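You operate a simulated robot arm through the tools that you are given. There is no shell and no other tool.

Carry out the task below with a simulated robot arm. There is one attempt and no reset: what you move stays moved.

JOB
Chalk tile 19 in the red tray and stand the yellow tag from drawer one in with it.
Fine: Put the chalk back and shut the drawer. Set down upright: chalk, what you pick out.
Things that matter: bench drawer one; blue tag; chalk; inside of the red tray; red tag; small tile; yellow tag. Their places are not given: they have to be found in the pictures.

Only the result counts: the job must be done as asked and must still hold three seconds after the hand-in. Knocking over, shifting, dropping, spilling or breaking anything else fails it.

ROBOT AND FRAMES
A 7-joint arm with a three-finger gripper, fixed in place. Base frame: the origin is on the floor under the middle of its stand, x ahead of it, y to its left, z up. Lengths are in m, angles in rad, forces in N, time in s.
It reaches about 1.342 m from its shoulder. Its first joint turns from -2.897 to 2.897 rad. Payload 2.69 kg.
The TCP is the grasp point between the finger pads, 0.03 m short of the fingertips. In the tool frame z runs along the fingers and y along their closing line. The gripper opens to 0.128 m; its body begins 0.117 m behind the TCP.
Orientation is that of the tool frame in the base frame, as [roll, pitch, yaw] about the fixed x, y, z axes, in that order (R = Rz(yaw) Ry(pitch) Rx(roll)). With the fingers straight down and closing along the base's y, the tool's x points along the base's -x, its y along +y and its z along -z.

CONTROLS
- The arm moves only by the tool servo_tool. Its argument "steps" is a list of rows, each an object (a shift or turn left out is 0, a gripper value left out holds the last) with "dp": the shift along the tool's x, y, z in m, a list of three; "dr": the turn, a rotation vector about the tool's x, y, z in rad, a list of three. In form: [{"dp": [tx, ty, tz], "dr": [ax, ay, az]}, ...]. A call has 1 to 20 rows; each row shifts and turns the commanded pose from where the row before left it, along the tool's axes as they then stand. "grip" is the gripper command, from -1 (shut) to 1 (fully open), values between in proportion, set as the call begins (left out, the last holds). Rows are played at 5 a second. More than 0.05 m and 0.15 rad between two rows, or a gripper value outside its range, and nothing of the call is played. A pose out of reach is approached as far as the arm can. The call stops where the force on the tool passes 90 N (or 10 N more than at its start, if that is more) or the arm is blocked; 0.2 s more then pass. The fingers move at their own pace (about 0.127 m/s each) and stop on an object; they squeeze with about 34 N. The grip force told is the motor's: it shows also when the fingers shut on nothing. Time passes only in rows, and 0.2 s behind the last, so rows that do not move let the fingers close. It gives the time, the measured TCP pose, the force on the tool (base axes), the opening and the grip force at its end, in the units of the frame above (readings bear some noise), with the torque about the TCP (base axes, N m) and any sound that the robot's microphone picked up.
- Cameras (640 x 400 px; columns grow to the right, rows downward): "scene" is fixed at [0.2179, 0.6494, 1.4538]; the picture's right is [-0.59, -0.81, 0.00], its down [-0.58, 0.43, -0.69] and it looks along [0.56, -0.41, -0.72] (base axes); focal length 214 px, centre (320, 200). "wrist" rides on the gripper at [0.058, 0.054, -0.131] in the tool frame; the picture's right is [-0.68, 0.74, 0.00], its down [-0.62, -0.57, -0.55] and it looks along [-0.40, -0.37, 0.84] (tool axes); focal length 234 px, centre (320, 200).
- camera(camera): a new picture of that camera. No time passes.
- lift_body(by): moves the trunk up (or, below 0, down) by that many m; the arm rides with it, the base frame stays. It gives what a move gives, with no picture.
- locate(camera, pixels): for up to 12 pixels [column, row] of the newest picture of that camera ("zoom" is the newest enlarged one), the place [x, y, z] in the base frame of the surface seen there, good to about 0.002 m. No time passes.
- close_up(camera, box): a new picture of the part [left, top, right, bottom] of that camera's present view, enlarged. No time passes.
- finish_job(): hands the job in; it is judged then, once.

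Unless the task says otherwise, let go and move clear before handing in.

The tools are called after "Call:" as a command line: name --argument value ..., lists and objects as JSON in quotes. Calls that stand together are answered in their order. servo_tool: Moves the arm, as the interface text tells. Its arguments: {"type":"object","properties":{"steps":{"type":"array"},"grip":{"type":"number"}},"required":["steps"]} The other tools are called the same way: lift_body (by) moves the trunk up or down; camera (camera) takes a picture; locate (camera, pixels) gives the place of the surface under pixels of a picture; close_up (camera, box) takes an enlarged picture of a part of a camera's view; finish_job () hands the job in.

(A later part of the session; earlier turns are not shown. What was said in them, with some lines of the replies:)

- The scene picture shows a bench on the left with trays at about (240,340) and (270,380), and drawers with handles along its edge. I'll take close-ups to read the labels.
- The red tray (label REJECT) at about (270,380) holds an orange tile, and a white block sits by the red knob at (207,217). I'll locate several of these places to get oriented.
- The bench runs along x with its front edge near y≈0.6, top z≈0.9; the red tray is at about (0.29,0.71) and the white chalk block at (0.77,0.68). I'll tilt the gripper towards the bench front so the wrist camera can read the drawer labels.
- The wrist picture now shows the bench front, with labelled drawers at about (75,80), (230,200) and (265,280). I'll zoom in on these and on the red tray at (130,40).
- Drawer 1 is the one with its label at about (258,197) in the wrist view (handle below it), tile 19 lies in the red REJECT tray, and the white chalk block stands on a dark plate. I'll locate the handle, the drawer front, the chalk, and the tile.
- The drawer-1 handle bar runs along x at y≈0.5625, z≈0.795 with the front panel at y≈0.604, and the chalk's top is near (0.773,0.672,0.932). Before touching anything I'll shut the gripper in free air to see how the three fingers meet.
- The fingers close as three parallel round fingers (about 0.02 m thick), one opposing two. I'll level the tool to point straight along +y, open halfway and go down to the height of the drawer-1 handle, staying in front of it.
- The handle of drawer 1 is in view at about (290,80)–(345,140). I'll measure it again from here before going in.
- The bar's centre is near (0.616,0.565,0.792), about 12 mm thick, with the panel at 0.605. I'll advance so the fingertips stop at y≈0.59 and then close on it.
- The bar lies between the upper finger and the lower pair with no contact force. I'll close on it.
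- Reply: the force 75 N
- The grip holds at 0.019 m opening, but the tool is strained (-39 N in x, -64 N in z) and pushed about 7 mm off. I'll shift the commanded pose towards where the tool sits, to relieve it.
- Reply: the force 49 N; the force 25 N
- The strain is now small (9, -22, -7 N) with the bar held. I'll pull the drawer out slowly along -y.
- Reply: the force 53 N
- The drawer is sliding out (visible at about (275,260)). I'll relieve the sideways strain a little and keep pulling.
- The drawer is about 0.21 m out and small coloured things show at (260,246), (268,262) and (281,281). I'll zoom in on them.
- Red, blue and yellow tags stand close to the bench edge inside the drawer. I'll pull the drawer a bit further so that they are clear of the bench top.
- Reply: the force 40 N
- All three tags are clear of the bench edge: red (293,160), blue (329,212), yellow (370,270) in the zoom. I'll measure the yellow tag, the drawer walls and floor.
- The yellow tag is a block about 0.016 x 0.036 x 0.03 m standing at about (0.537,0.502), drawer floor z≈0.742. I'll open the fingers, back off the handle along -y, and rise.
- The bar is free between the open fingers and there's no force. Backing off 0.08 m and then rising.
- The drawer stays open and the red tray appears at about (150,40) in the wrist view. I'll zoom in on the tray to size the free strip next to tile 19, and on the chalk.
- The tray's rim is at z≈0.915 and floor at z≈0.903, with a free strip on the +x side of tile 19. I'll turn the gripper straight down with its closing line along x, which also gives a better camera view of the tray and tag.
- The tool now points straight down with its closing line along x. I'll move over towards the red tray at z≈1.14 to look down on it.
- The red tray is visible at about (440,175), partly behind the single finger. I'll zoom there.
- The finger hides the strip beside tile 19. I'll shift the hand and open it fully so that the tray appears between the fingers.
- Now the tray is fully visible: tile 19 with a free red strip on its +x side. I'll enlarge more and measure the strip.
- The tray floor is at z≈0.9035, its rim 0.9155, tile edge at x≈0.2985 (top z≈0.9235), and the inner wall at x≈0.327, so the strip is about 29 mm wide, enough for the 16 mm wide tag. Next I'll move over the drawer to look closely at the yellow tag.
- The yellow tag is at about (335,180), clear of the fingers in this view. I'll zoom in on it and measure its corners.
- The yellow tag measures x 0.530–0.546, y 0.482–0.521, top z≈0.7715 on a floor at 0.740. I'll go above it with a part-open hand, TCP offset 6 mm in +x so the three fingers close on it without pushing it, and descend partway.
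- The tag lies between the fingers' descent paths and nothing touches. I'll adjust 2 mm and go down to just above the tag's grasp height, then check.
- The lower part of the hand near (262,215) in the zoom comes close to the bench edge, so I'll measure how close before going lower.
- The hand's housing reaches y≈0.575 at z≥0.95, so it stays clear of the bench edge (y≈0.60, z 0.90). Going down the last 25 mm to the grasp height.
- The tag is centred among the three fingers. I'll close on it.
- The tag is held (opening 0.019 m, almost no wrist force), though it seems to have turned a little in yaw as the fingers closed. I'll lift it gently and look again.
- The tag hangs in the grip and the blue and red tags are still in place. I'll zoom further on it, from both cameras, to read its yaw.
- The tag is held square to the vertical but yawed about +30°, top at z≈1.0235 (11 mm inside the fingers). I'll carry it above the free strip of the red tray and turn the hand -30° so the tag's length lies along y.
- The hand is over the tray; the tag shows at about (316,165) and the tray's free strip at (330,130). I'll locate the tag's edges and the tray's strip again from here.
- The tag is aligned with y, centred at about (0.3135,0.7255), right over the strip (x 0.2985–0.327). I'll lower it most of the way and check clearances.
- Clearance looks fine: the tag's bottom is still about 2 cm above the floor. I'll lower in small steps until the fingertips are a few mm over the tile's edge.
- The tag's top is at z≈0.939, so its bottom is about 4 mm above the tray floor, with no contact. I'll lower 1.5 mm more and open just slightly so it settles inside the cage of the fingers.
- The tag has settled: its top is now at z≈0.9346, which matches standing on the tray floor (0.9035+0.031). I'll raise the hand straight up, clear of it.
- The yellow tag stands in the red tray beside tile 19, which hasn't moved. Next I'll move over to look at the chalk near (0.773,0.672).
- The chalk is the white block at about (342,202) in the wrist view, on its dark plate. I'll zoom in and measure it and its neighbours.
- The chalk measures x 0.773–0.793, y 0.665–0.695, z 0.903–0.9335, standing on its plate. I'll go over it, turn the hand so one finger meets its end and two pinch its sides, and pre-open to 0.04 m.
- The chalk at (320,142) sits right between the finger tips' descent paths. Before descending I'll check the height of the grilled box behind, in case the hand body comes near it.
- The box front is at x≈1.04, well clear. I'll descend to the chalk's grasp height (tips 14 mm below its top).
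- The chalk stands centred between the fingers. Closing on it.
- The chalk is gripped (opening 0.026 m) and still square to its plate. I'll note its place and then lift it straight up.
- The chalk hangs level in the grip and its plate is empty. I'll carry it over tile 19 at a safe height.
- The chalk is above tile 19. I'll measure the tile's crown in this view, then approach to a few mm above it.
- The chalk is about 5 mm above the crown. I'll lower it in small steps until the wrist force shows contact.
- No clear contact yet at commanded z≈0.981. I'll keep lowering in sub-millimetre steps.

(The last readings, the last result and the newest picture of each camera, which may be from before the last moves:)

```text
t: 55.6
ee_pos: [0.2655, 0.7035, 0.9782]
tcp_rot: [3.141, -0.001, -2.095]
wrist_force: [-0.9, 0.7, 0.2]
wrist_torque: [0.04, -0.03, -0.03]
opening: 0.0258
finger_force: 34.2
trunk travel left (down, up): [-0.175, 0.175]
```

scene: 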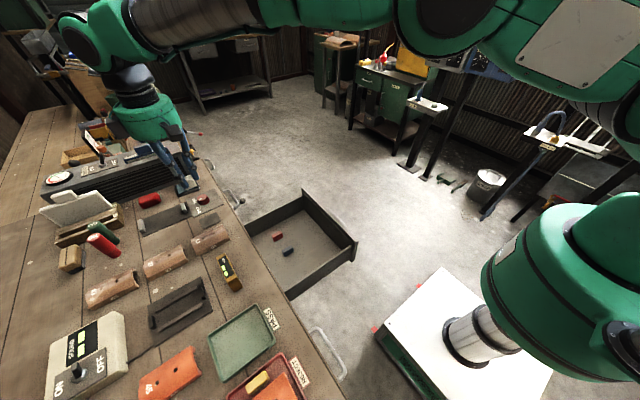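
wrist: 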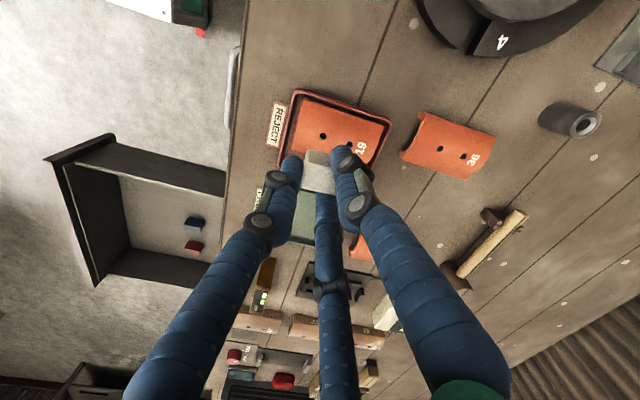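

Still no contact at z≈0.979. I'll look at the gap directly.

Call:
close_up --camera "wrist" --box '[300, 115, 360, 200]'

Call:
close_up --camera "wrist" --box '[300, 120, 360, 170]'

Call:
locate --camera "zoom" --pixels '[[180, 180], [240, 195], [180, 240], [260, 250], [150, 150], [240, 160], [200, 320], [160, 60], [260, 80]]'

```text
4.71 times, centred on (330, 158) of wrist
```

zoom: 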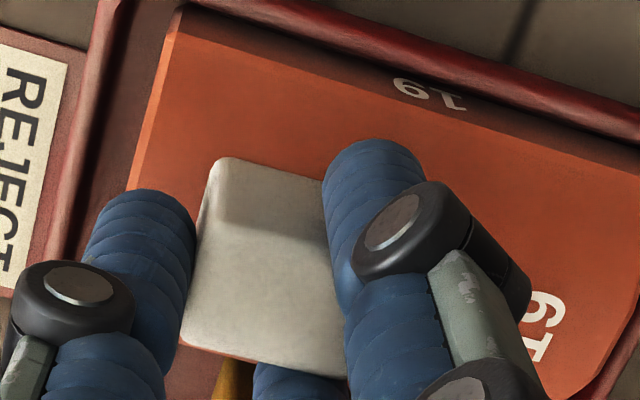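

```text
8.00 times, centred on (330, 145) of wrist
```

zoom: 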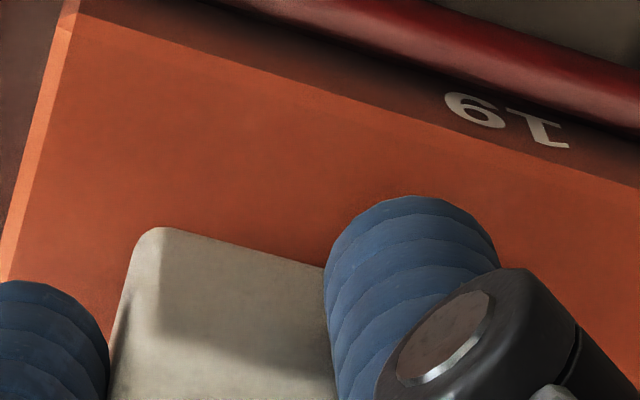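

```text
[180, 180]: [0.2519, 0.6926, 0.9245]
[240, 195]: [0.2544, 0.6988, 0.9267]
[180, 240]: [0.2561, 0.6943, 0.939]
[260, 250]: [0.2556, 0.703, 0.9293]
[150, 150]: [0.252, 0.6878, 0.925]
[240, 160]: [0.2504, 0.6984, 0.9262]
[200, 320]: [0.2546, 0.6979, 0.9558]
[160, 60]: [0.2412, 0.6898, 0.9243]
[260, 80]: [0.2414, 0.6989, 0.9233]
```

The gap is almost gone but there's no contact force yet. I'll continue in 0.5 mm steps.

Call:
servo_tool --steps '[{"dp": [0, 0, 0.0005]}, {"dp": [0, 0, 0]}]'

Call:
servo_tool --steps '[{"dp": [0, 0, 0.0005]}, {"dp": [0, 0, 0]}]'

Call:
servo_tool --steps '[{"dp": [0, 0, 0.0005]}, {"dp": [0, 0, 0]}]'

```text
t: 56.2
ee_pos: [0.2656, 0.7039, 0.9787]
tcp_rot: [-3.14, 0.0, -2.093]
wrist_force: [0.3, -0.8, 1.6]
wrist_torque: [0.03, -0.02, -0.01]
opening: 0.0255
finger_force: 33.5
trunk travel left (down, up): [-0.175, 0.175]
```

```text
t: 56.8
ee_pos: [0.2664, 0.7035, 0.9789]
tcp_rot: [3.141, 0.0, -2.096]
wrist_force: [1.2, -0.6, 6.7]
wrist_torque: [0.06, -0.03, 0.07]
opening: 0.0255
finger_force: 34.0
trunk travel left (down, up): [-0.175, 0.175]
```

```text
t: 57.4
ee_pos: [0.2667, 0.7039, 0.9781]
tcp_rot: [-3.141, 0.002, -2.094]
wrist_force: [-0.3, 0.9, 10.8]
wrist_torque: [0.02, -0.06, -0.01]
opening: 0.0256
finger_force: 33.7
trunk travel left (down, up): [-0.175, 0.175]
```

Contact: 6.7 N, then 10.8 N upward on the tool. I'll ease off to about 5 N and draw a short stroke along +y, watching the force.

Call:
servo_tool --steps '[{"dp": [0, 0, -0.0006]}, {"dp": [-0.00433, 0.0025, 0]}, {"dp": [-0.00433, 0.0025, 0]}, {"dp": [0, 0, 0]}]'

Call:
close_up --camera "wrist" --box '[250, 60, 430, 200]'

```text
t: 58.4
ee_pos: [0.2667, 0.7128, 0.9783]
tcp_rot: [3.141, -0.002, -2.094]
wrist_force: [0.3, -3.0, 7.8]
wrist_torque: [-0.1, -0.05, -0.03]
opening: 0.0257
finger_force: 33.8
trunk travel left (down, up): [-0.175, 0.175]
```

```text
2.86 times, centred on (340, 130) of wrist
```

zoom: 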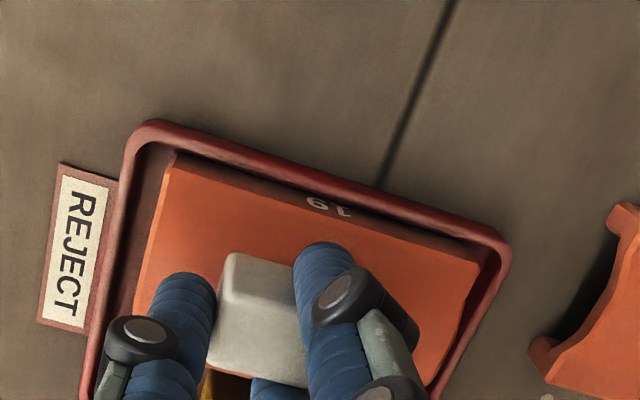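

Friction reads about -3 N in y against 7.8 N normal, so the chalk is rubbing. I'll check whether the tile stayed in place within the tray.

Call:
locate --camera "zoom" --pixels '[[175, 155], [172, 165], [150, 250], [480, 255], [470, 300], [478, 275], [160, 200], [300, 200], [228, 262], [245, 275]]'

```text
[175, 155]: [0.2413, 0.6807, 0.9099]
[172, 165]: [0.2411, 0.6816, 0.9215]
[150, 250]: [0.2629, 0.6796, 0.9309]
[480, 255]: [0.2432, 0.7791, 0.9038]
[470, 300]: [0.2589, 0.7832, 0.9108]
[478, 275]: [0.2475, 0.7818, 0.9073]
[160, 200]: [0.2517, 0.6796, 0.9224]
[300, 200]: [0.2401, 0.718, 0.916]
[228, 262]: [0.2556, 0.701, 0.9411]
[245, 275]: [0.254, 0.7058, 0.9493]
```

The tile's near end is still at y≈0.680, so it has not moved. I'll continue the stroke about 2 cm, then back again, and lift off.

Call:
servo_tool --steps '[{"dp": [-0.00433, 0.0025, 0]}, {"dp": [-0.00433, 0.0025, 0]}, {"dp": [-0.00433, 0.0025, 0]}, {"dp": [-0.00433, 0.0025, 0]}, {"dp": [0, 0, 0]}]'

Call:
servo_tool --steps '[{"dp": [0.00433, -0.0025, 0]}, {"dp": [0.00433, -0.0025, 0]}, {"dp": [0.00433, -0.0025, 0]}, {"dp": [0.00433, -0.0025, 0]}, {"dp": [0.00433, -0.0025, 0]}, {"dp": [0.00433, -0.0025, 0]}, {"dp": [0, 0, 0]}]'

Call:
close_up --camera "wrist" --box '[250, 60, 430, 200]'

```text
t: 59.6
ee_pos: [0.2658, 0.7339, 0.9779]
tcp_rot: [-3.141, 0.001, -2.094]
wrist_force: [-0.8, -0.4, 1.1]
wrist_torque: [0.03, 0.01, -0.02]
opening: 0.0256
finger_force: 34.0
trunk travel left (down, up): [-0.175, 0.175]
```

```text
t: 61.2
ee_pos: [0.2667, 0.7039, 0.9788]
tcp_rot: [-3.139, -0.001, -2.094]
wrist_force: [-0.4, 0.6, 2.8]
wrist_torque: [0.02, 0.02, 0.01]
opening: 0.0256
finger_force: 33.8
trunk travel left (down, up): [-0.175, 0.175]
```

```text
2.86 times, centred on (340, 130) of wrist
```

zoom: 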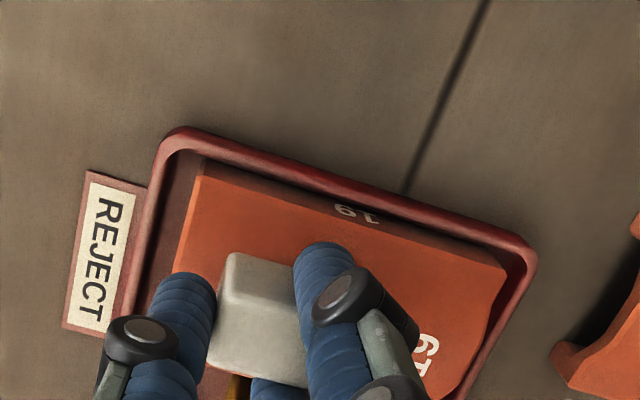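

The stroke is done with contact at its start and end. I'll lift off and look for the mark on the tile.

Call:
servo_tool --steps '[{"dp": [0, 0, -0.005]}, {"dp": [0, 0, -0.02]}, {"dp": [0, 0, -0.04]}, {"dp": [0, 0, -0.0158]}]'

Call:
camera --camera "wrist"

Call:
close_up --camera "wrist" --box '[250, 60, 430, 200]'

```text
t: 62.2
ee_pos: [0.2659, 0.7008, 1.0594]
tcp_rot: [-3.141, 0.001, -2.096]
wrist_force: [-1.3, -0.6, 0.4]
wrist_torque: [0.06, -0.01, 0.02]
opening: 0.0258
finger_force: 33.8
trunk travel left (down, up): [-0.175, 0.175]
```

```text
taken
```

wrist: 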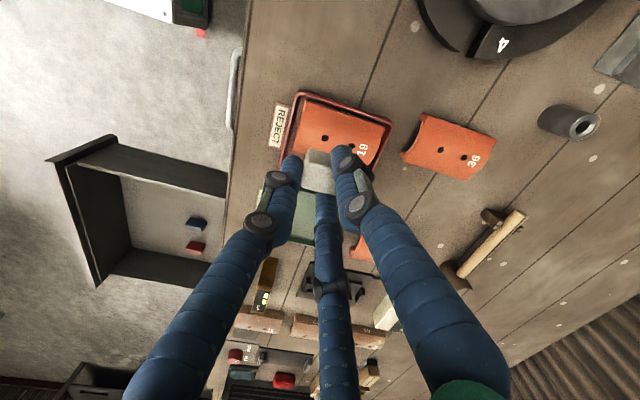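

```text
2.86 times, centred on (340, 130) of wrist
```

zoom: 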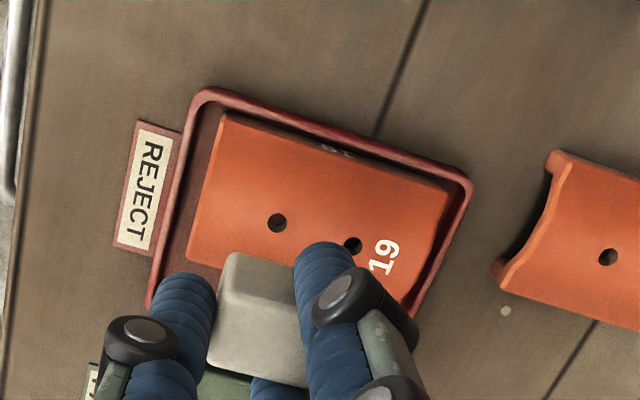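

No obvious white mark shows in this view. I'll enlarge the tile's crown around the holes.

Call:
close_up --camera "wrist" --box '[300, 95, 395, 160]'

Call:
close_up --camera "wrist" --box '[305, 120, 350, 155]'

```text
6.15 times, centred on (348, 128) of wrist
```

zoom: 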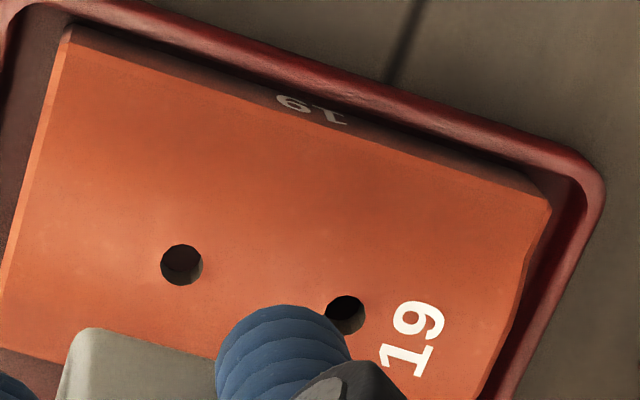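

```text
11.43 times, centred on (328, 138) of wrist
```

zoom: 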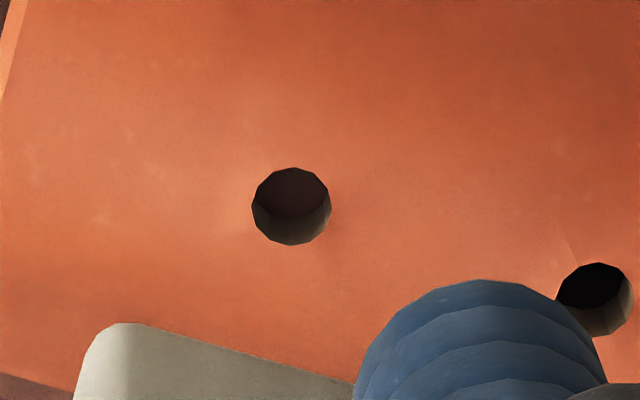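

There's no visible mark, which may simply not be drawn, but the force faded midway along that stroke, so I'll make a second, steadier stroke. I'll go back down to the contact height gently.

Call:
servo_tool --steps '[{"dp": [0, 0, 0.03]}, {"dp": [0, 0, 0.03]}, {"dp": [0, 0, 0.015]}, {"dp": [0, 0, 0.004]}, {"dp": [0, 0, 0.0012]}, {"dp": [0, 0, 0.0008]}, {"dp": [0, 0, 0]}]'

Call:
servo_tool --steps '[{"dp": [-0.00433, 0.0025, 0.0002]}, {"dp": [-0.00433, 0.0025, 0.0002]}, {"dp": [0, 0, 0]}]'

```text
t: 63.8
ee_pos: [0.2657, 0.7033, 0.9789]
tcp_rot: [-3.14, 0.0, -2.095]
wrist_force: [0.0, 0.4, 0.4]
wrist_torque: [-0.03, -0.02, 0.03]
opening: 0.0258
finger_force: 34.0
trunk travel left (down, up): [-0.175, 0.175]
```

```text
t: 64.6
ee_pos: [0.2667, 0.7121, 0.9784]
tcp_rot: [3.141, -0.001, -2.094]
wrist_force: [-0.5, -0.6, 2.7]
wrist_torque: [-0.03, 0.0, 0.02]
opening: 0.0257
finger_force: 34.0
trunk travel left (down, up): [-0.175, 0.175]
```

Contact is 2.7 N now. I'll press about 0.5 mm more and carry on along +y while following the surface.

Call:
servo_tool --steps '[{"dp": [0, 0, 0.0005]}, {"dp": [-0.00433, 0.0025, 0.0001]}, {"dp": [-0.00433, 0.0025, 0.0001]}, {"dp": [0, 0, 0]}]'

Call:
servo_tool --steps '[{"dp": [-0.00433, 0.0025, 0.0002]}, {"dp": [-0.00433, 0.0025, 0.0002]}, {"dp": [0, 0, 0]}]'

```text
t: 65.6
ee_pos: [0.2659, 0.7232, 0.978]
tcp_rot: [-3.141, 0.0, -2.094]
wrist_force: [0.0, -2.5, 10.1]
wrist_torque: [-0.08, -0.1, 0.02]
opening: 0.0258
finger_force: 33.9
trunk travel left (down, up): [-0.175, 0.175]
```

```text
t: 66.4
ee_pos: [0.2648, 0.7332, 0.9772]
tcp_rot: [3.141, -0.001, -2.094]
wrist_force: [0.0, -2.7, 13.9]
wrist_torque: [-0.03, -0.03, 0.02]
opening: 0.0256
finger_force: 34.0
trunk travel left (down, up): [-0.175, 0.175]
```

Solid contact (10–14 N with 2.5 N of friction). I'll ease slightly, finish 1 cm more and stroke back 2 cm, then check the tile's place.

Call:
servo_tool --steps '[{"dp": [-0.00433, 0.0025, -0.0004]}, {"dp": [-0.00433, 0.0025, 0]}, {"dp": [0, 0, 0]}]'

Call:
servo_tool --steps '[{"dp": [0.00433, -0.0025, 0]}, {"dp": [0.00433, -0.0025, 0]}, {"dp": [0.00433, -0.0025, 0]}, {"dp": [0.00433, -0.0025, 0]}, {"dp": [0, 0, 0]}]'

Call:
close_up --camera "wrist" --box '[250, 60, 430, 200]'

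```text
t: 67.2
ee_pos: [0.2663, 0.7429, 0.9772]
tcp_rot: [3.141, -0.001, -2.094]
wrist_force: [0.2, -6.9, 16.1]
wrist_torque: [-0.2, -0.03, -0.04]
opening: 0.0257
finger_force: 33.7
trunk travel left (down, up): [-0.175, 0.175]
```

```text
t: 68.4
ee_pos: [0.2673, 0.7233, 0.9774]
tcp_rot: [-3.141, 0.0, -2.096]
wrist_force: [0.5, 3.9, 12.1]
wrist_torque: [0.25, -0.08, -0.02]
opening: 0.0257
finger_force: 34.0
trunk travel left (down, up): [-0.175, 0.175]
```

```text
2.86 times, centred on (340, 130) of wrist
```

zoom: 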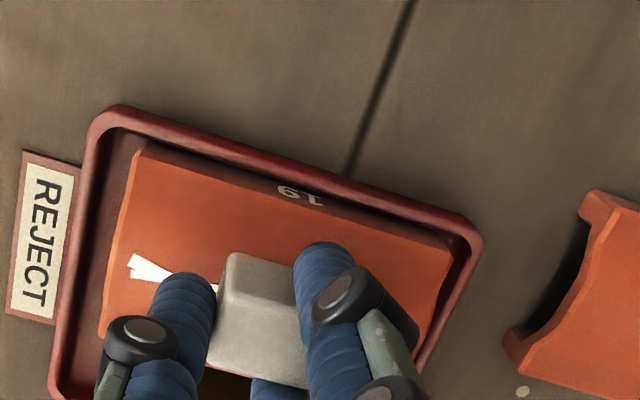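

White chalk marks now show on the tile at about (150,270) in the zoom, so the tile is chalked. I'll lift off and look at the whole tray.

Call:
servo_tool --steps '[{"dp": [0, 0, -0.005]}, {"dp": [0, 0, -0.02]}, {"dp": [0, 0, -0.04]}, {"dp": [0, 0, -0.0165]}]'

Call:
close_up --camera "wrist" --box '[240, 60, 430, 200]'

```text
t: 69.4
ee_pos: [0.2659, 0.7233, 1.0593]
tcp_rot: [-3.141, -0.001, -2.095]
wrist_force: [0.4, 0.0, -0.4]
wrist_torque: [0.04, 0.02, -0.01]
opening: 0.0257
finger_force: 34.5
trunk travel left (down, up): [-0.175, 0.175]
```

```text
2.86 times, centred on (335, 130) of wrist
```

zoom: 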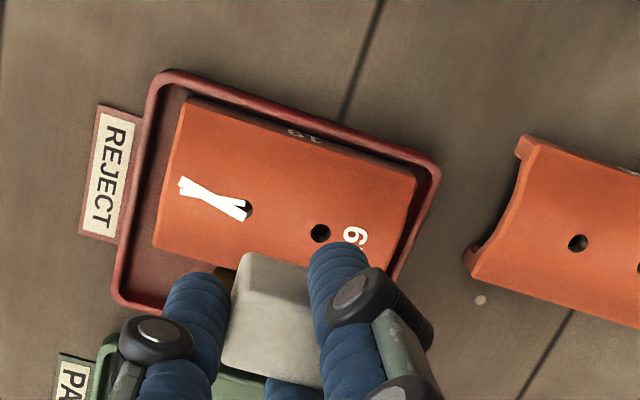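

A clear white mark is on tile 19, and the tile and tag are in place. Now I'll carry the chalk back over its plate by reversing the same moves.

Call:
servo_tool --steps '[{"dp": [0, 0, -0.0411]}, {"dp": [-0.018282, -0.039167, 0]}, {"dp": [-0.018282, -0.039167, 0]}, {"dp": [-0.018282, -0.039167, 0]}, {"dp": [-0.018282, -0.039167, 0]}, {"dp": [-0.018282, -0.039167, 0]}, {"dp": [-0.018282, -0.039167, 0]}, {"dp": [-0.018282, -0.039167, 0]}, {"dp": [-0.018282, -0.039167, 0]}, {"dp": [-0.018282, -0.039167, 0]}, {"dp": [-0.018282, -0.039167, 0]}, {"dp": [-0.018282, -0.039167, 0]}, {"dp": [-0.018282, -0.039167, 0]}, {"dp": [0, 0, 0.04]}, {"dp": [0, 0, 0.04]}, {"dp": [0, 0, 0.04]}, {"dp": [0, 0, 0]}]'

Call:
camera --camera "wrist"

Call:
close_up --camera "wrist" --box '[250, 90, 400, 220]'

```text
t: 73.0
ee_pos: [0.7827, 0.6809, 0.9801]
tcp_rot: [-3.141, 0.0, -2.093]
wrist_force: [-0.2, -0.8, -1.6]
wrist_torque: [0.0, 0.04, 0.02]
opening: 0.0258
finger_force: 33.8
trunk travel left (down, up): [-0.175, 0.175]
```

```text
taken
```

wrist: 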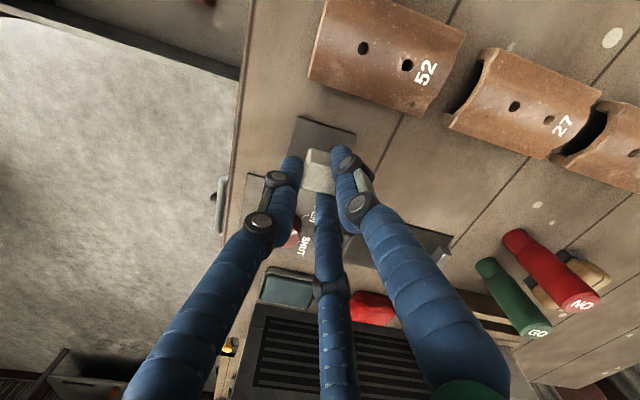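

```text
3.08 times, centred on (325, 155) of wrist
```

zoom: 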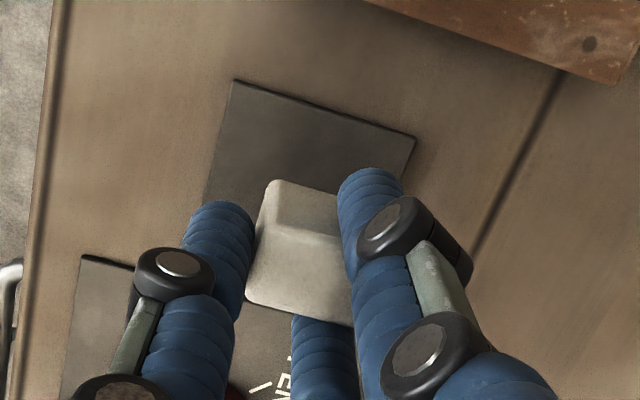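

The chalk is over its dark plate again. I'll lower it in steps, slowing for the last few mm to feel the plate.

Call:
servo_tool --steps '[{"dp": [0, 0, 0.015]}, {"dp": [0, 0, 0.01]}, {"dp": [0, 0, 0.003]}, {"dp": [0, 0, 0]}]'

Call:
servo_tool --steps '[{"dp": [0, 0, 0.001]}, {"dp": [0, 0, 0]}]'

Call:
servo_tool --steps '[{"dp": [0, 0, 0.0007]}, {"dp": [0, 0, 0]}]'

```text
t: 74.0
ee_pos: [0.7821, 0.6803, 0.9518]
tcp_rot: [-3.142, 0.0, -2.096]
wrist_force: [1.2, -0.7, 0.1]
wrist_torque: [0.01, 0.02, 0.02]
opening: 0.0258
finger_force: 33.9
trunk travel left (down, up): [-0.175, 0.175]
```

```text
t: 74.6
ee_pos: [0.7817, 0.6795, 0.9508]
tcp_rot: [-3.142, 0.0, -2.094]
wrist_force: [0.3, -0.2, 0.1]
wrist_torque: [0.0, 0.0, 0.01]
opening: 0.0259
finger_force: 34.1
trunk travel left (down, up): [-0.175, 0.175]
```

```text
t: 75.2
ee_pos: [0.7835, 0.678, 0.9496]
tcp_rot: [-3.14, 0.0, -2.094]
wrist_force: [0.8, 1.2, -0.8]
wrist_torque: [-0.04, 0.02, 0.01]
opening: 0.0257
finger_force: 33.5
trunk travel left (down, up): [-0.175, 0.175]
```

No contact yet at z≈0.9498. A few more sub-millimetre steps.

Call:
servo_tool --steps '[{"dp": [0, 0, 0.0004]}, {"dp": [0, 0, 0]}]'

Call:
servo_tool --steps '[{"dp": [0, 0, 0.0004]}, {"dp": [0, 0, 0]}]'

Call:
servo_tool --steps '[{"dp": [0, 0, 0.0004]}, {"dp": [0, 0, 0]}]'

```text
t: 75.8
ee_pos: [0.7819, 0.6786, 0.9494]
tcp_rot: [3.14, 0.0, -2.095]
wrist_force: [0.0, 0.4, -0.3]
wrist_torque: [0.01, 0.02, -0.01]
opening: 0.0258
finger_force: 33.7
trunk travel left (down, up): [-0.175, 0.175]
```

```text
t: 76.4
ee_pos: [0.7831, 0.6785, 0.949]
tcp_rot: [-3.141, 0.001, -2.095]
wrist_force: [-0.3, -0.2, 1.0]
wrist_torque: [0.04, 0.01, -0.02]
opening: 0.0256
finger_force: 34.6
trunk travel left (down, up): [-0.175, 0.175]
```

```text
t: 77.0
ee_pos: [0.7823, 0.6785, 0.9469]
tcp_rot: [3.141, 0.0, -2.094]
wrist_force: [1.7, -1.3, 5.0]
wrist_torque: [-0.01, -0.06, 0.0]
opening: 0.0258
finger_force: 33.8
trunk travel left (down, up): [-0.175, 0.175]
```

The chalk is on the plate (5 N at z≈0.9486). I'll take off the press and open the fingers slightly to let it stand.

Call:
servo_tool --steps '[{"dp": [0, 0, -0.0004]}, {"dp": [0, 0, 0]}]'

Call:
servo_tool --steps '[{"dp": [0, 0, 0]}, {"dp": [0, 0, 0]}, {"dp": [0, 0, 0]}]' --grip -0.4

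Call:
close_up --camera "wrist" --box '[250, 90, 400, 220]'

```text
t: 77.6
ee_pos: [0.7825, 0.678, 0.9486]
tcp_rot: [-3.141, -0.001, -2.093]
wrist_force: [0.5, 0.9, 1.6]
wrist_torque: [0.08, -0.04, -0.01]
opening: 0.0258
finger_force: 33.6
trunk travel left (down, up): [-0.175, 0.175]
```

```text
t: 78.4
ee_pos: [0.7829, 0.6776, 0.9484]
tcp_rot: [3.141, 0.0, -2.095]
wrist_force: [0.5, -0.5, -0.7]
wrist_torque: [0.01, 0.02, 0.01]
opening: 0.0385
finger_force: 0.1
trunk travel left (down, up): [-0.175, 0.175]
```

```text
3.08 times, centred on (325, 155) of wrist
```

zoom: 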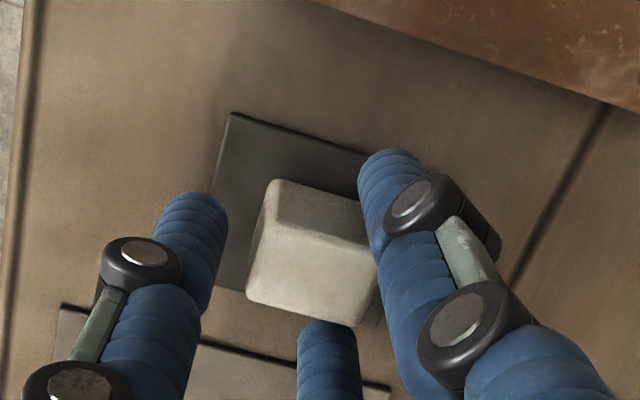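

The chalk stands upright on its plate and the fingers are open. I'll rise straight up and check.

Call:
servo_tool --steps '[{"dp": [0, 0, -0.005]}, {"dp": [0, 0, -0.015]}, {"dp": [0, 0, -0.03]}, {"dp": [0, 0, -0.05]}, {"dp": [0, 0, -0.05]}]'

Call:
camera --camera "wrist"

Call:
close_up --camera "wrist" --box '[280, 70, 380, 160]'

Call:
camera --camera "scene"

```text
t: 79.6
ee_pos: [0.7844, 0.6784, 1.0977]
tcp_rot: [3.14, -0.002, -2.096]
wrist_force: [-0.4, 0.6, -0.1]
wrist_torque: [0.02, -0.01, -0.02]
opening: 0.0382
finger_force: 0.1
trunk travel left (down, up): [-0.175, 0.175]
```

```text
taken
```

wrist: 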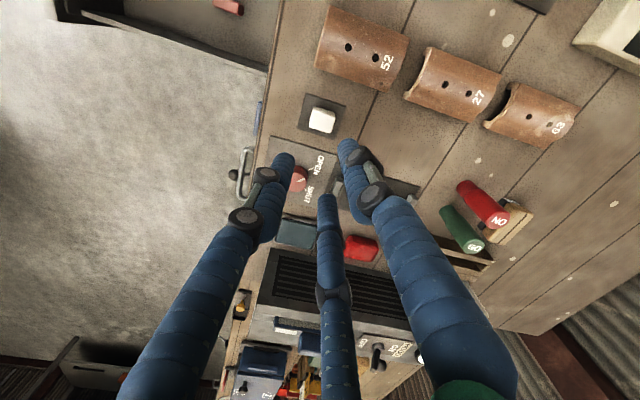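

```text
4.44 times, centred on (330, 115) of wrist
```

zoom: 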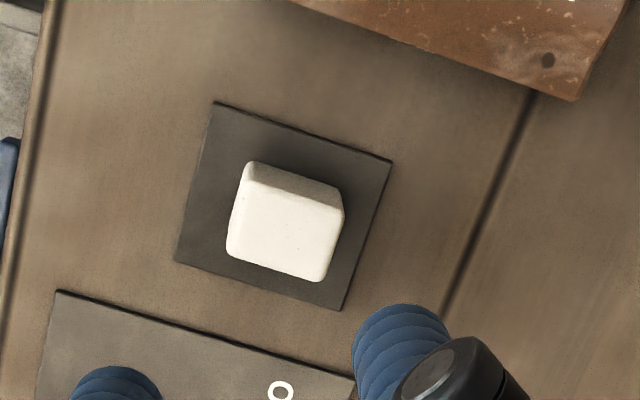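

```text
taken
```

scene: 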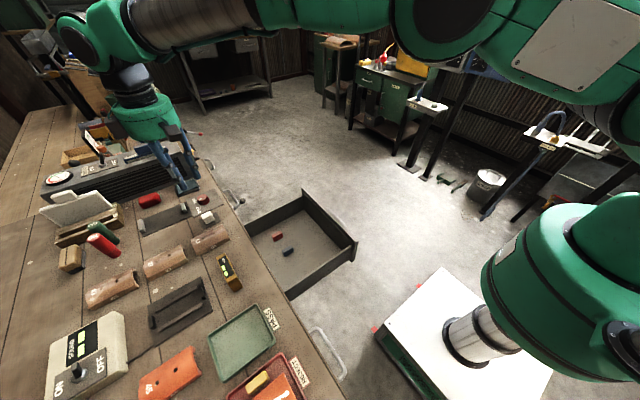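

The chalk is back upright on its plate, and both remaining tags stand in the drawer. To shut the drawer I'll back the hand off in front of the bench, close the fingers, and point them along +y to push the handle bar.

Call:
servo_tool --steps '[{"dp": [0, 0, -0.04]}, {"dp": [0.0422, -0.007745, 0]}, {"dp": [0.0422, -0.007745, 0]}, {"dp": [0.0422, -0.007745, 0]}, {"dp": [0.0422, -0.007745, 0]}, {"dp": [0.0422, -0.007745, 0]}, {"dp": [0.0422, -0.007745, 0]}, {"dp": [0.0422, -0.007745, 0]}, {"dp": [0.0422, -0.007745, 0]}, {"dp": [0.0422, -0.007745, 0]}, {"dp": [0.0422, -0.007745, 0]}, {"dp": [0.0422, -0.007745, 0]}, {"dp": [0.0422, -0.007745, 0]}]'

Call:
servo_tool --steps '[{"dr": [0, 0, 0.1309]}, {"dr": [0, 0, 0.1309]}, {"dr": [0, 0, 0.1309]}, {"dr": [0, 0, 0.1309]}, {"dr": [0, 0, 0.1309]}, {"dr": [0, 0, 0.1309]}, {"dr": [0, 0, 0.1309]}, {"dr": [0, 0, 0.1309]}]' --grip -1

Call:
servo_tool --steps '[{"dr": [-0.1428, 0, 0]}, {"dr": [-0.1428, 0, 0]}, {"dr": [-0.1428, 0, 0]}, {"dr": [-0.1428, 0, 0]}, {"dr": [-0.1428, 0, 0]}, {"dr": [-0.1428, 0, 0]}, {"dr": [-0.1428, 0, 0]}, {"dr": [-0.1428, 0, 0]}, {"dr": [-0.1428, 0, 0]}, {"dr": [-0.1428, 0, 0]}, {"dr": [-0.1428, 0, 0]}]'

Call:
camera --camera "scene"

Call:
camera --camera "wrist"

```text
t: 82.4
ee_pos: [0.611, 0.1952, 1.138]
tcp_rot: [3.141, -0.001, -2.094]
wrist_force: [0.1, 0.3, 0.3]
wrist_torque: [-0.01, 0.02, 0.0]
opening: 0.0386
finger_force: 0.1
trunk travel left (down, up): [-0.175, 0.175]
```

```text
t: 84.2
ee_pos: [0.6102, 0.1932, 1.1399]
tcp_rot: [3.14, 0.0, 3.138]
wrist_force: [-0.5, 0.3, -0.2]
wrist_torque: [0.03, 0.01, 0.01]
opening: 0.0021
finger_force: 31.8
trunk travel left (down, up): [-0.175, 0.175]
```

```text
t: 86.6
ee_pos: [0.6094, 0.1947, 1.1404]
tcp_rot: [1.571, 0.0, -3.141]
wrist_force: [0.0, 0.8, -0.3]
wrist_torque: [-0.05, -0.01, -0.01]
opening: 0.002
finger_force: 31.4
trunk travel left (down, up): [-0.175, 0.175]
```

```text
taken
```

scene: 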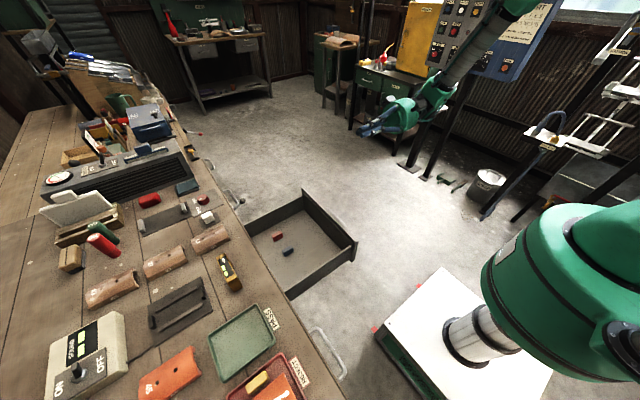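

```text
taken
```

wrist: 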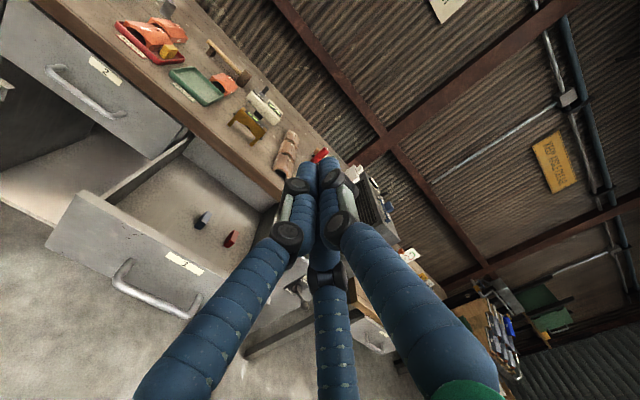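

The fingers are closed and point along +y. I'll go down to the handle's height in front of the drawer and measure the handle once more.

Call:
servo_tool --steps '[{"dp": [-0.006, -0.0405, 0]}, {"dp": [0, -0.05, 0]}, {"dp": [0, -0.05, 0]}, {"dp": [0, -0.05, 0]}, {"dp": [0, -0.05, 0]}, {"dp": [0, -0.05, 0]}, {"dp": [0, -0.05, 0]}, {"dp": [0, 0, 0]}]'

Call:
camera --camera "wrist"

Call:
close_up --camera "wrist" --box '[240, 60, 420, 200]'

```text
t: 88.4
ee_pos: [0.6181, 0.1939, 0.7999]
tcp_rot: [1.572, 0.001, 3.142]
wrist_force: [-0.3, 0.1, -0.1]
wrist_torque: [0.03, 0.01, 0.01]
opening: 0.0019
finger_force: 31.6
trunk travel left (down, up): [-0.175, 0.175]
```

```text
taken
```

wrist: 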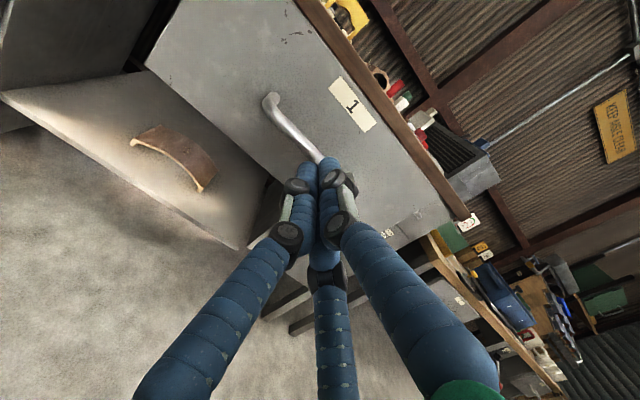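

```text
2.86 times, centred on (330, 130) of wrist
```

zoom: 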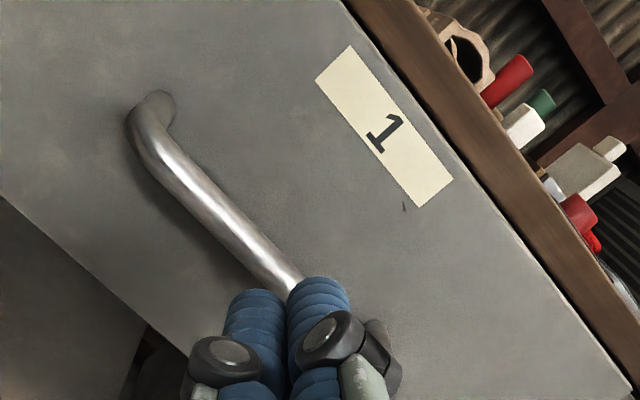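

Call:
locate --camera "zoom" --pixels '[[145, 140], [180, 185], [220, 225], [260, 265], [285, 285], [300, 120], [385, 130], [450, 200]]'

```text
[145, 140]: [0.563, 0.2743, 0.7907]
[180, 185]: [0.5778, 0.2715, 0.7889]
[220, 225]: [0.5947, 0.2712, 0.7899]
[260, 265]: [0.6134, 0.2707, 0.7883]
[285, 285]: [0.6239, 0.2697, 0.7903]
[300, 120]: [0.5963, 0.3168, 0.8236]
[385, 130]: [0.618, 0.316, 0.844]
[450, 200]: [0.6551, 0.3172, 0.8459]
```

The bar's front face is at y≈0.2705, z≈0.790, in line with the closed fingertips. I'll advance gently and push the drawer in at a slow pace.

Call:
servo_tool --steps '[{"dp": [0, 0, 0.02]}, {"dp": [0, 0, 0.018]}, {"dp": [0, 0, 0.006]}, {"dp": [0, 0, 0.005]}, {"dp": [0, 0, 0.005]}, {"dp": [0, 0, 0.008]}, {"dp": [0, 0, 0.01]}]'

Call:
close_up --camera "scene" --box '[225, 170, 375, 305]'

```text
t: 90.0
ee_pos: [0.6164, 0.2646, 0.7987]
tcp_rot: [1.572, -0.001, 3.141]
wrist_force: [1.2, -0.9, -0.3]
wrist_torque: [0.02, 0.0, -0.02]
opening: 0.0021
finger_force: 31.9
trunk travel left (down, up): [-0.175, 0.175]
```

```text
2.96 times, centred on (300, 238) of scene
```

zoom: 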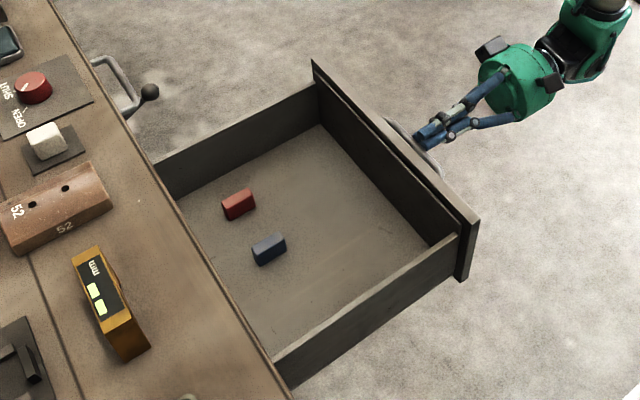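

Call:
camera --camera "wrist"

Call:
locate --camera "wrist" --pixels '[[350, 100], [320, 80], [275, 105], [290, 125], [305, 140], [240, 80]]'

```text
taken
```

wrist: 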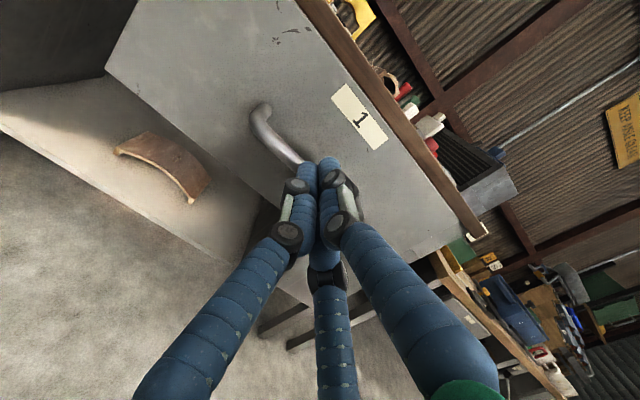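

```text
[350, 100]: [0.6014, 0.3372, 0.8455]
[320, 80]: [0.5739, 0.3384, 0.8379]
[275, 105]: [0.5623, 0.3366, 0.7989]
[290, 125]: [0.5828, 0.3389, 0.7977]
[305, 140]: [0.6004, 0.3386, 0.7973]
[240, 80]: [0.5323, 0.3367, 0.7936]
```

The panel has moved to y≈0.338, so the push works with hardly any force, and the tags stay standing. I'll continue at a steady pace.

Call:
servo_tool --steps '[{"dp": [0, 0, 0.012]}, {"dp": [0, 0, 0.014]}, {"dp": [0, 0, 0.016]}, {"dp": [0, 0, 0.016]}, {"dp": [0, 0, 0.016]}, {"dp": [0, 0, 0.016]}, {"dp": [0, 0, 0.016]}, {"dp": [0, 0, 0.016]}, {"dp": [0, 0, 0.016]}, {"dp": [0, 0, 0.016]}, {"dp": [0, 0, 0.016]}, {"dp": [0, 0, 0.016]}, {"dp": [0, 0, 0.014]}, {"dp": [0, 0, 0.012]}, {"dp": [0, 0, 0.01]}, {"dp": [0, 0, 0.008]}]'

Call:
camera --camera "scene"

Call:
camera --camera "wrist"

```text
t: 93.4
ee_pos: [0.6164, 0.4958, 0.7996]
tcp_rot: [1.571, 0.001, -3.139]
wrist_force: [-0.4, 0.2, -0.1]
wrist_torque: [-0.01, 0.0, 0.02]
opening: 0.002
finger_force: 31.9
trunk travel left (down, up): [-0.175, 0.175]
```

```text
taken
```

scene: 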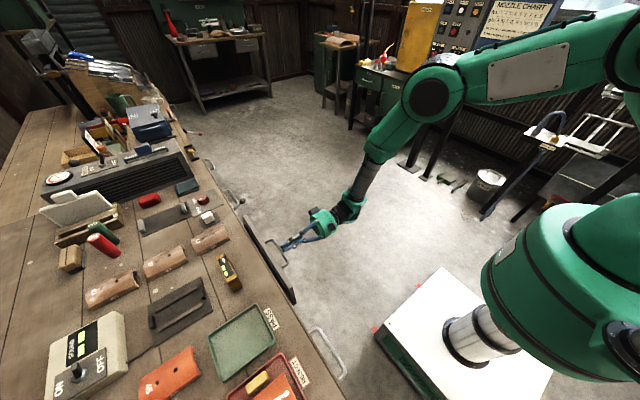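

```text
taken
```

wrist: 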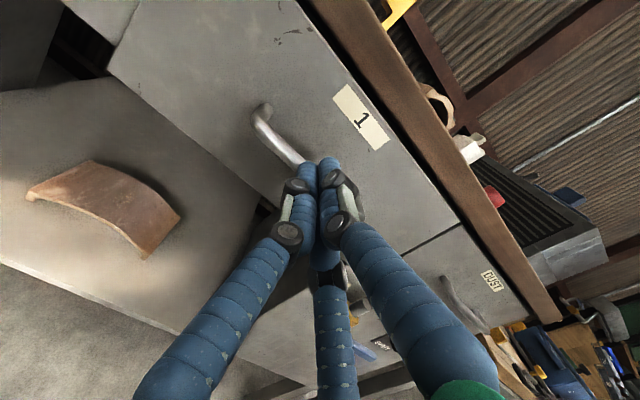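

About 35 mm remain. I'll push on in small steps until the drawer meets its stop.

Call:
servo_tool --steps '[{"dp": [0, 0, 0.007]}, {"dp": [0, 0, 0.007]}, {"dp": [0, 0, 0.006]}, {"dp": [0, 0, 0.005]}, {"dp": [0, 0, 0.004]}, {"dp": [0, 0, 0]}]'

Call:
servo_tool --steps '[{"dp": [0, 0, 0.002]}, {"dp": [0, 0, 0.002]}, {"dp": [0, 0, 0]}]'

Call:
servo_tool --steps '[{"dp": [0, 0, 0.0015]}, {"dp": [0, 0, 0.0015]}, {"dp": [0, 0, 0]}]'

Call:
camera --camera "wrist"

Call:
locate --camera "wrist" --pixels '[[350, 100], [320, 80], [240, 80], [300, 60], [345, 25], [480, 250]]'

```text
t: 94.8
ee_pos: [0.6162, 0.5238, 0.798]
tcp_rot: [1.573, -0.001, -3.142]
wrist_force: [-0.5, 0.3, 0.4]
wrist_torque: [0.02, -0.01, 0.0]
opening: 0.0021
finger_force: 31.6
trunk travel left (down, up): [-0.175, 0.175]
```

```text
t: 95.6
ee_pos: [0.6174, 0.5287, 0.7987]
tcp_rot: [1.573, 0.001, -3.141]
wrist_force: [-0.6, -0.9, -0.6]
wrist_torque: [-0.01, -0.02, 0.01]
opening: 0.0023
finger_force: 31.1
trunk travel left (down, up): [-0.175, 0.175]
```

```text
t: 96.4
ee_pos: [0.6164, 0.5306, 0.7987]
tcp_rot: [1.574, 0.001, 3.141]
wrist_force: [0.5, -0.4, 1.6]
wrist_torque: [-0.02, 0.02, 0.03]
opening: 0.0022
finger_force: 31.3
trunk travel left (down, up): [-0.175, 0.175]
```

```text
taken
```

wrist: 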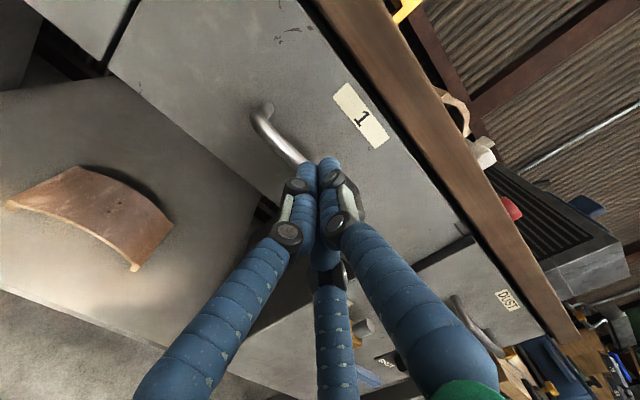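

```text
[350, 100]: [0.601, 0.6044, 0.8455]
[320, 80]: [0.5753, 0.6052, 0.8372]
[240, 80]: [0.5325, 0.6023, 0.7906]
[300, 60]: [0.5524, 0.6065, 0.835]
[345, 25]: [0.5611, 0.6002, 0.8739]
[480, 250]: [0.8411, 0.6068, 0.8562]
```

The panel is back at y≈0.6045, as at the start. I'll press a little further to feel the stop.

Call:
servo_tool --steps '[{"dp": [0, 0, 0.001]}, {"dp": [0, 0, 0.001]}, {"dp": [0, 0, 0]}]'

Call:
servo_tool --steps '[{"dp": [0, 0, 0.001]}, {"dp": [0, 0, 0.001]}, {"dp": [0, 0, 0]}]'

```text
t: 97.2
ee_pos: [0.6159, 0.5326, 0.7982]
tcp_rot: [1.571, 0.0, 3.141]
wrist_force: [-1.5, -15.5, 1.5]
wrist_torque: [-0.09, 0.05, 0.27]
opening: 0.0022
finger_force: 31.7
trunk travel left (down, up): [-0.175, 0.175]
```

```text
t: 98.0
ee_pos: [0.6151, 0.5316, 0.7986]
tcp_rot: [1.571, -0.001, 3.139]
wrist_force: [0.9, -57.4, 0.1]
wrist_torque: [-0.45, -0.23, 0.67]
opening: 0.0023
finger_force: 31.5
trunk travel left (down, up): [-0.175, 0.175]
```

The drawer is firmly against its stop (57 N push). I'll back away from the handle and rise clear.

Call:
servo_tool --steps '[{"dp": [0, 0, -0.002]}, {"dp": [0, 0, -0.005]}, {"dp": [0, 0, -0.02]}, {"dp": [0, 0, -0.04]}, {"dp": [0, 0, -0.05]}, {"dp": [0, 0, -0.05]}, {"dp": [0, 0, -0.05]}, {"dp": [0, 0.05, 0]}, {"dp": [0, 0.05, 0]}, {"dp": [0, 0.05, 0]}, {"dp": [0, 0.05, 0]}, {"dp": [0, 0.05, 0]}, {"dp": [0, 0.05, 0]}, {"dp": [0, 0.05, 0]}]'

Call:
camera --camera "scene"

Call:
camera --camera "wrist"

```text
t: 101.0
ee_pos: [0.6157, 0.3178, 1.1502]
tcp_rot: [1.572, -0.002, 3.141]
wrist_force: [0.1, 0.3, -0.9]
wrist_torque: [0.04, 0.0, 0.01]
opening: 0.0023
finger_force: 31.6
trunk travel left (down, up): [-0.175, 0.175]
```

```text
taken
```

scene: 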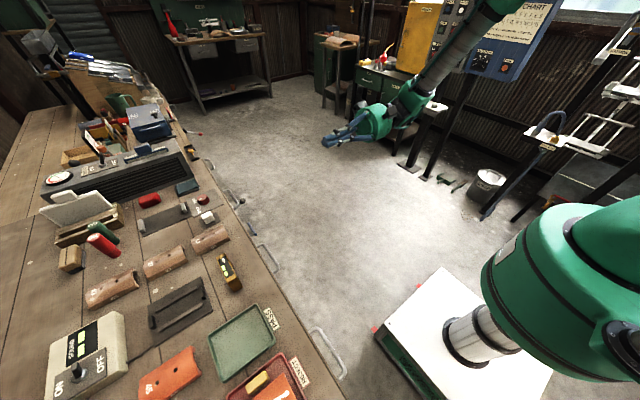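

```text
taken
```

wrist: 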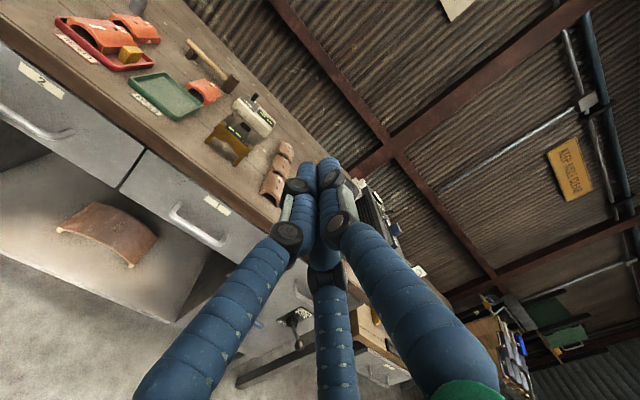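

Drawer 1 is shut. I'll check the tray, tag and chalk closely one last time before handing in.

Call:
close_up --camera "wrist" --box '[40, 5, 180, 95]'

Call:
close_up --camera "wrist" --box '[100, 140, 260, 260]'

Call:
close_up --camera "scene" --box '[165, 180, 255, 240]'

Call:
close_up --camera "scene" --box '[220, 340, 320, 400]'

Call:
locate --camera "zoom" --pixels '[[235, 270], [220, 290], [270, 255], [300, 300], [235, 320]]'

```text
4.44 times, centred on (110, 50) of wrist
```

zoom: 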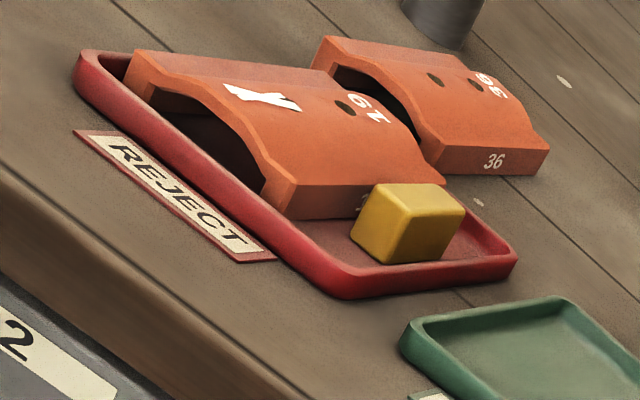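

```text
3.33 times, centred on (180, 200) of wrist
```

zoom: 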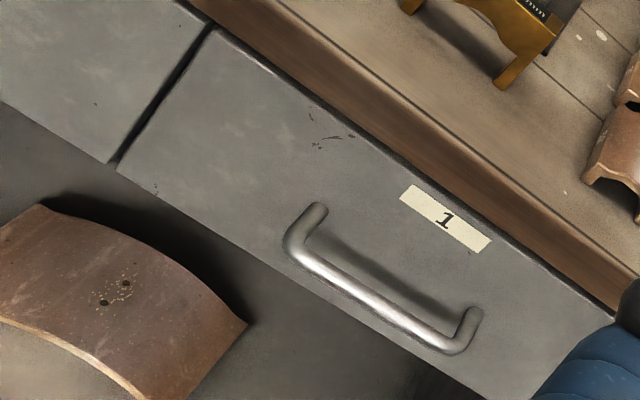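

```text
6.67 times, centred on (210, 210) of scene
```

zoom: 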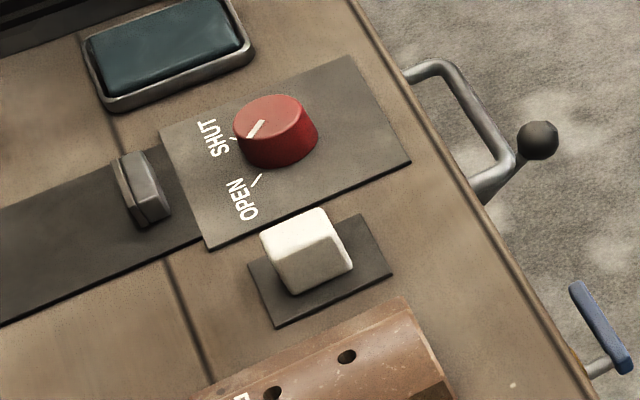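

```text
6.40 times, centred on (270, 370) of scene
```

zoom: 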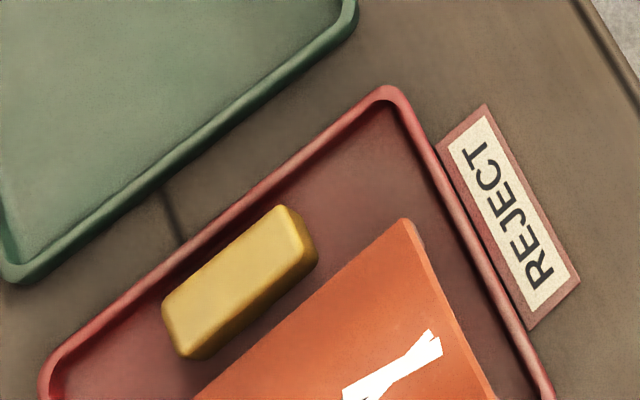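

```text
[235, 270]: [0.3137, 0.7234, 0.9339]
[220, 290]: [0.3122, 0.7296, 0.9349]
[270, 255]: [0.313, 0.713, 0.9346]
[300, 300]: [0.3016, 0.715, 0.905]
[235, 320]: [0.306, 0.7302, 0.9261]
```

Tile 19 carries white chalk marks, and the yellow tag stands upright in the red tray with a level top at z≈0.934. The chalk stands on its plate, drawer 1 is shut, and the empty hand is well clear. I'm handing in.

Call:
finish_job

```text
The job is handed in.
```

The job is finished and handed in; I don't know the judged result yet. This is what the last pictures and readings showed:

- **Tile 19:** it has white chalk marks on top and hasn't visibly moved in the red tray. The first stroke left no visible mark, so I made a second one, and that one shows.
- **Yellow tag:** it stands upright in the red tray, in the gap beside tile 19. I let it drop the last few millimetres onto the tray floor, and its top is level.
- **Chalk:** it is back upright on its plate, within a millimetre or two of where it started.
- **Drawer one:** it is shut against its stop. The red and blue tags were still standing before the last stretch of the push; I couldn't see inside after that.

The hand was empty and clear of the bench at hand-in.
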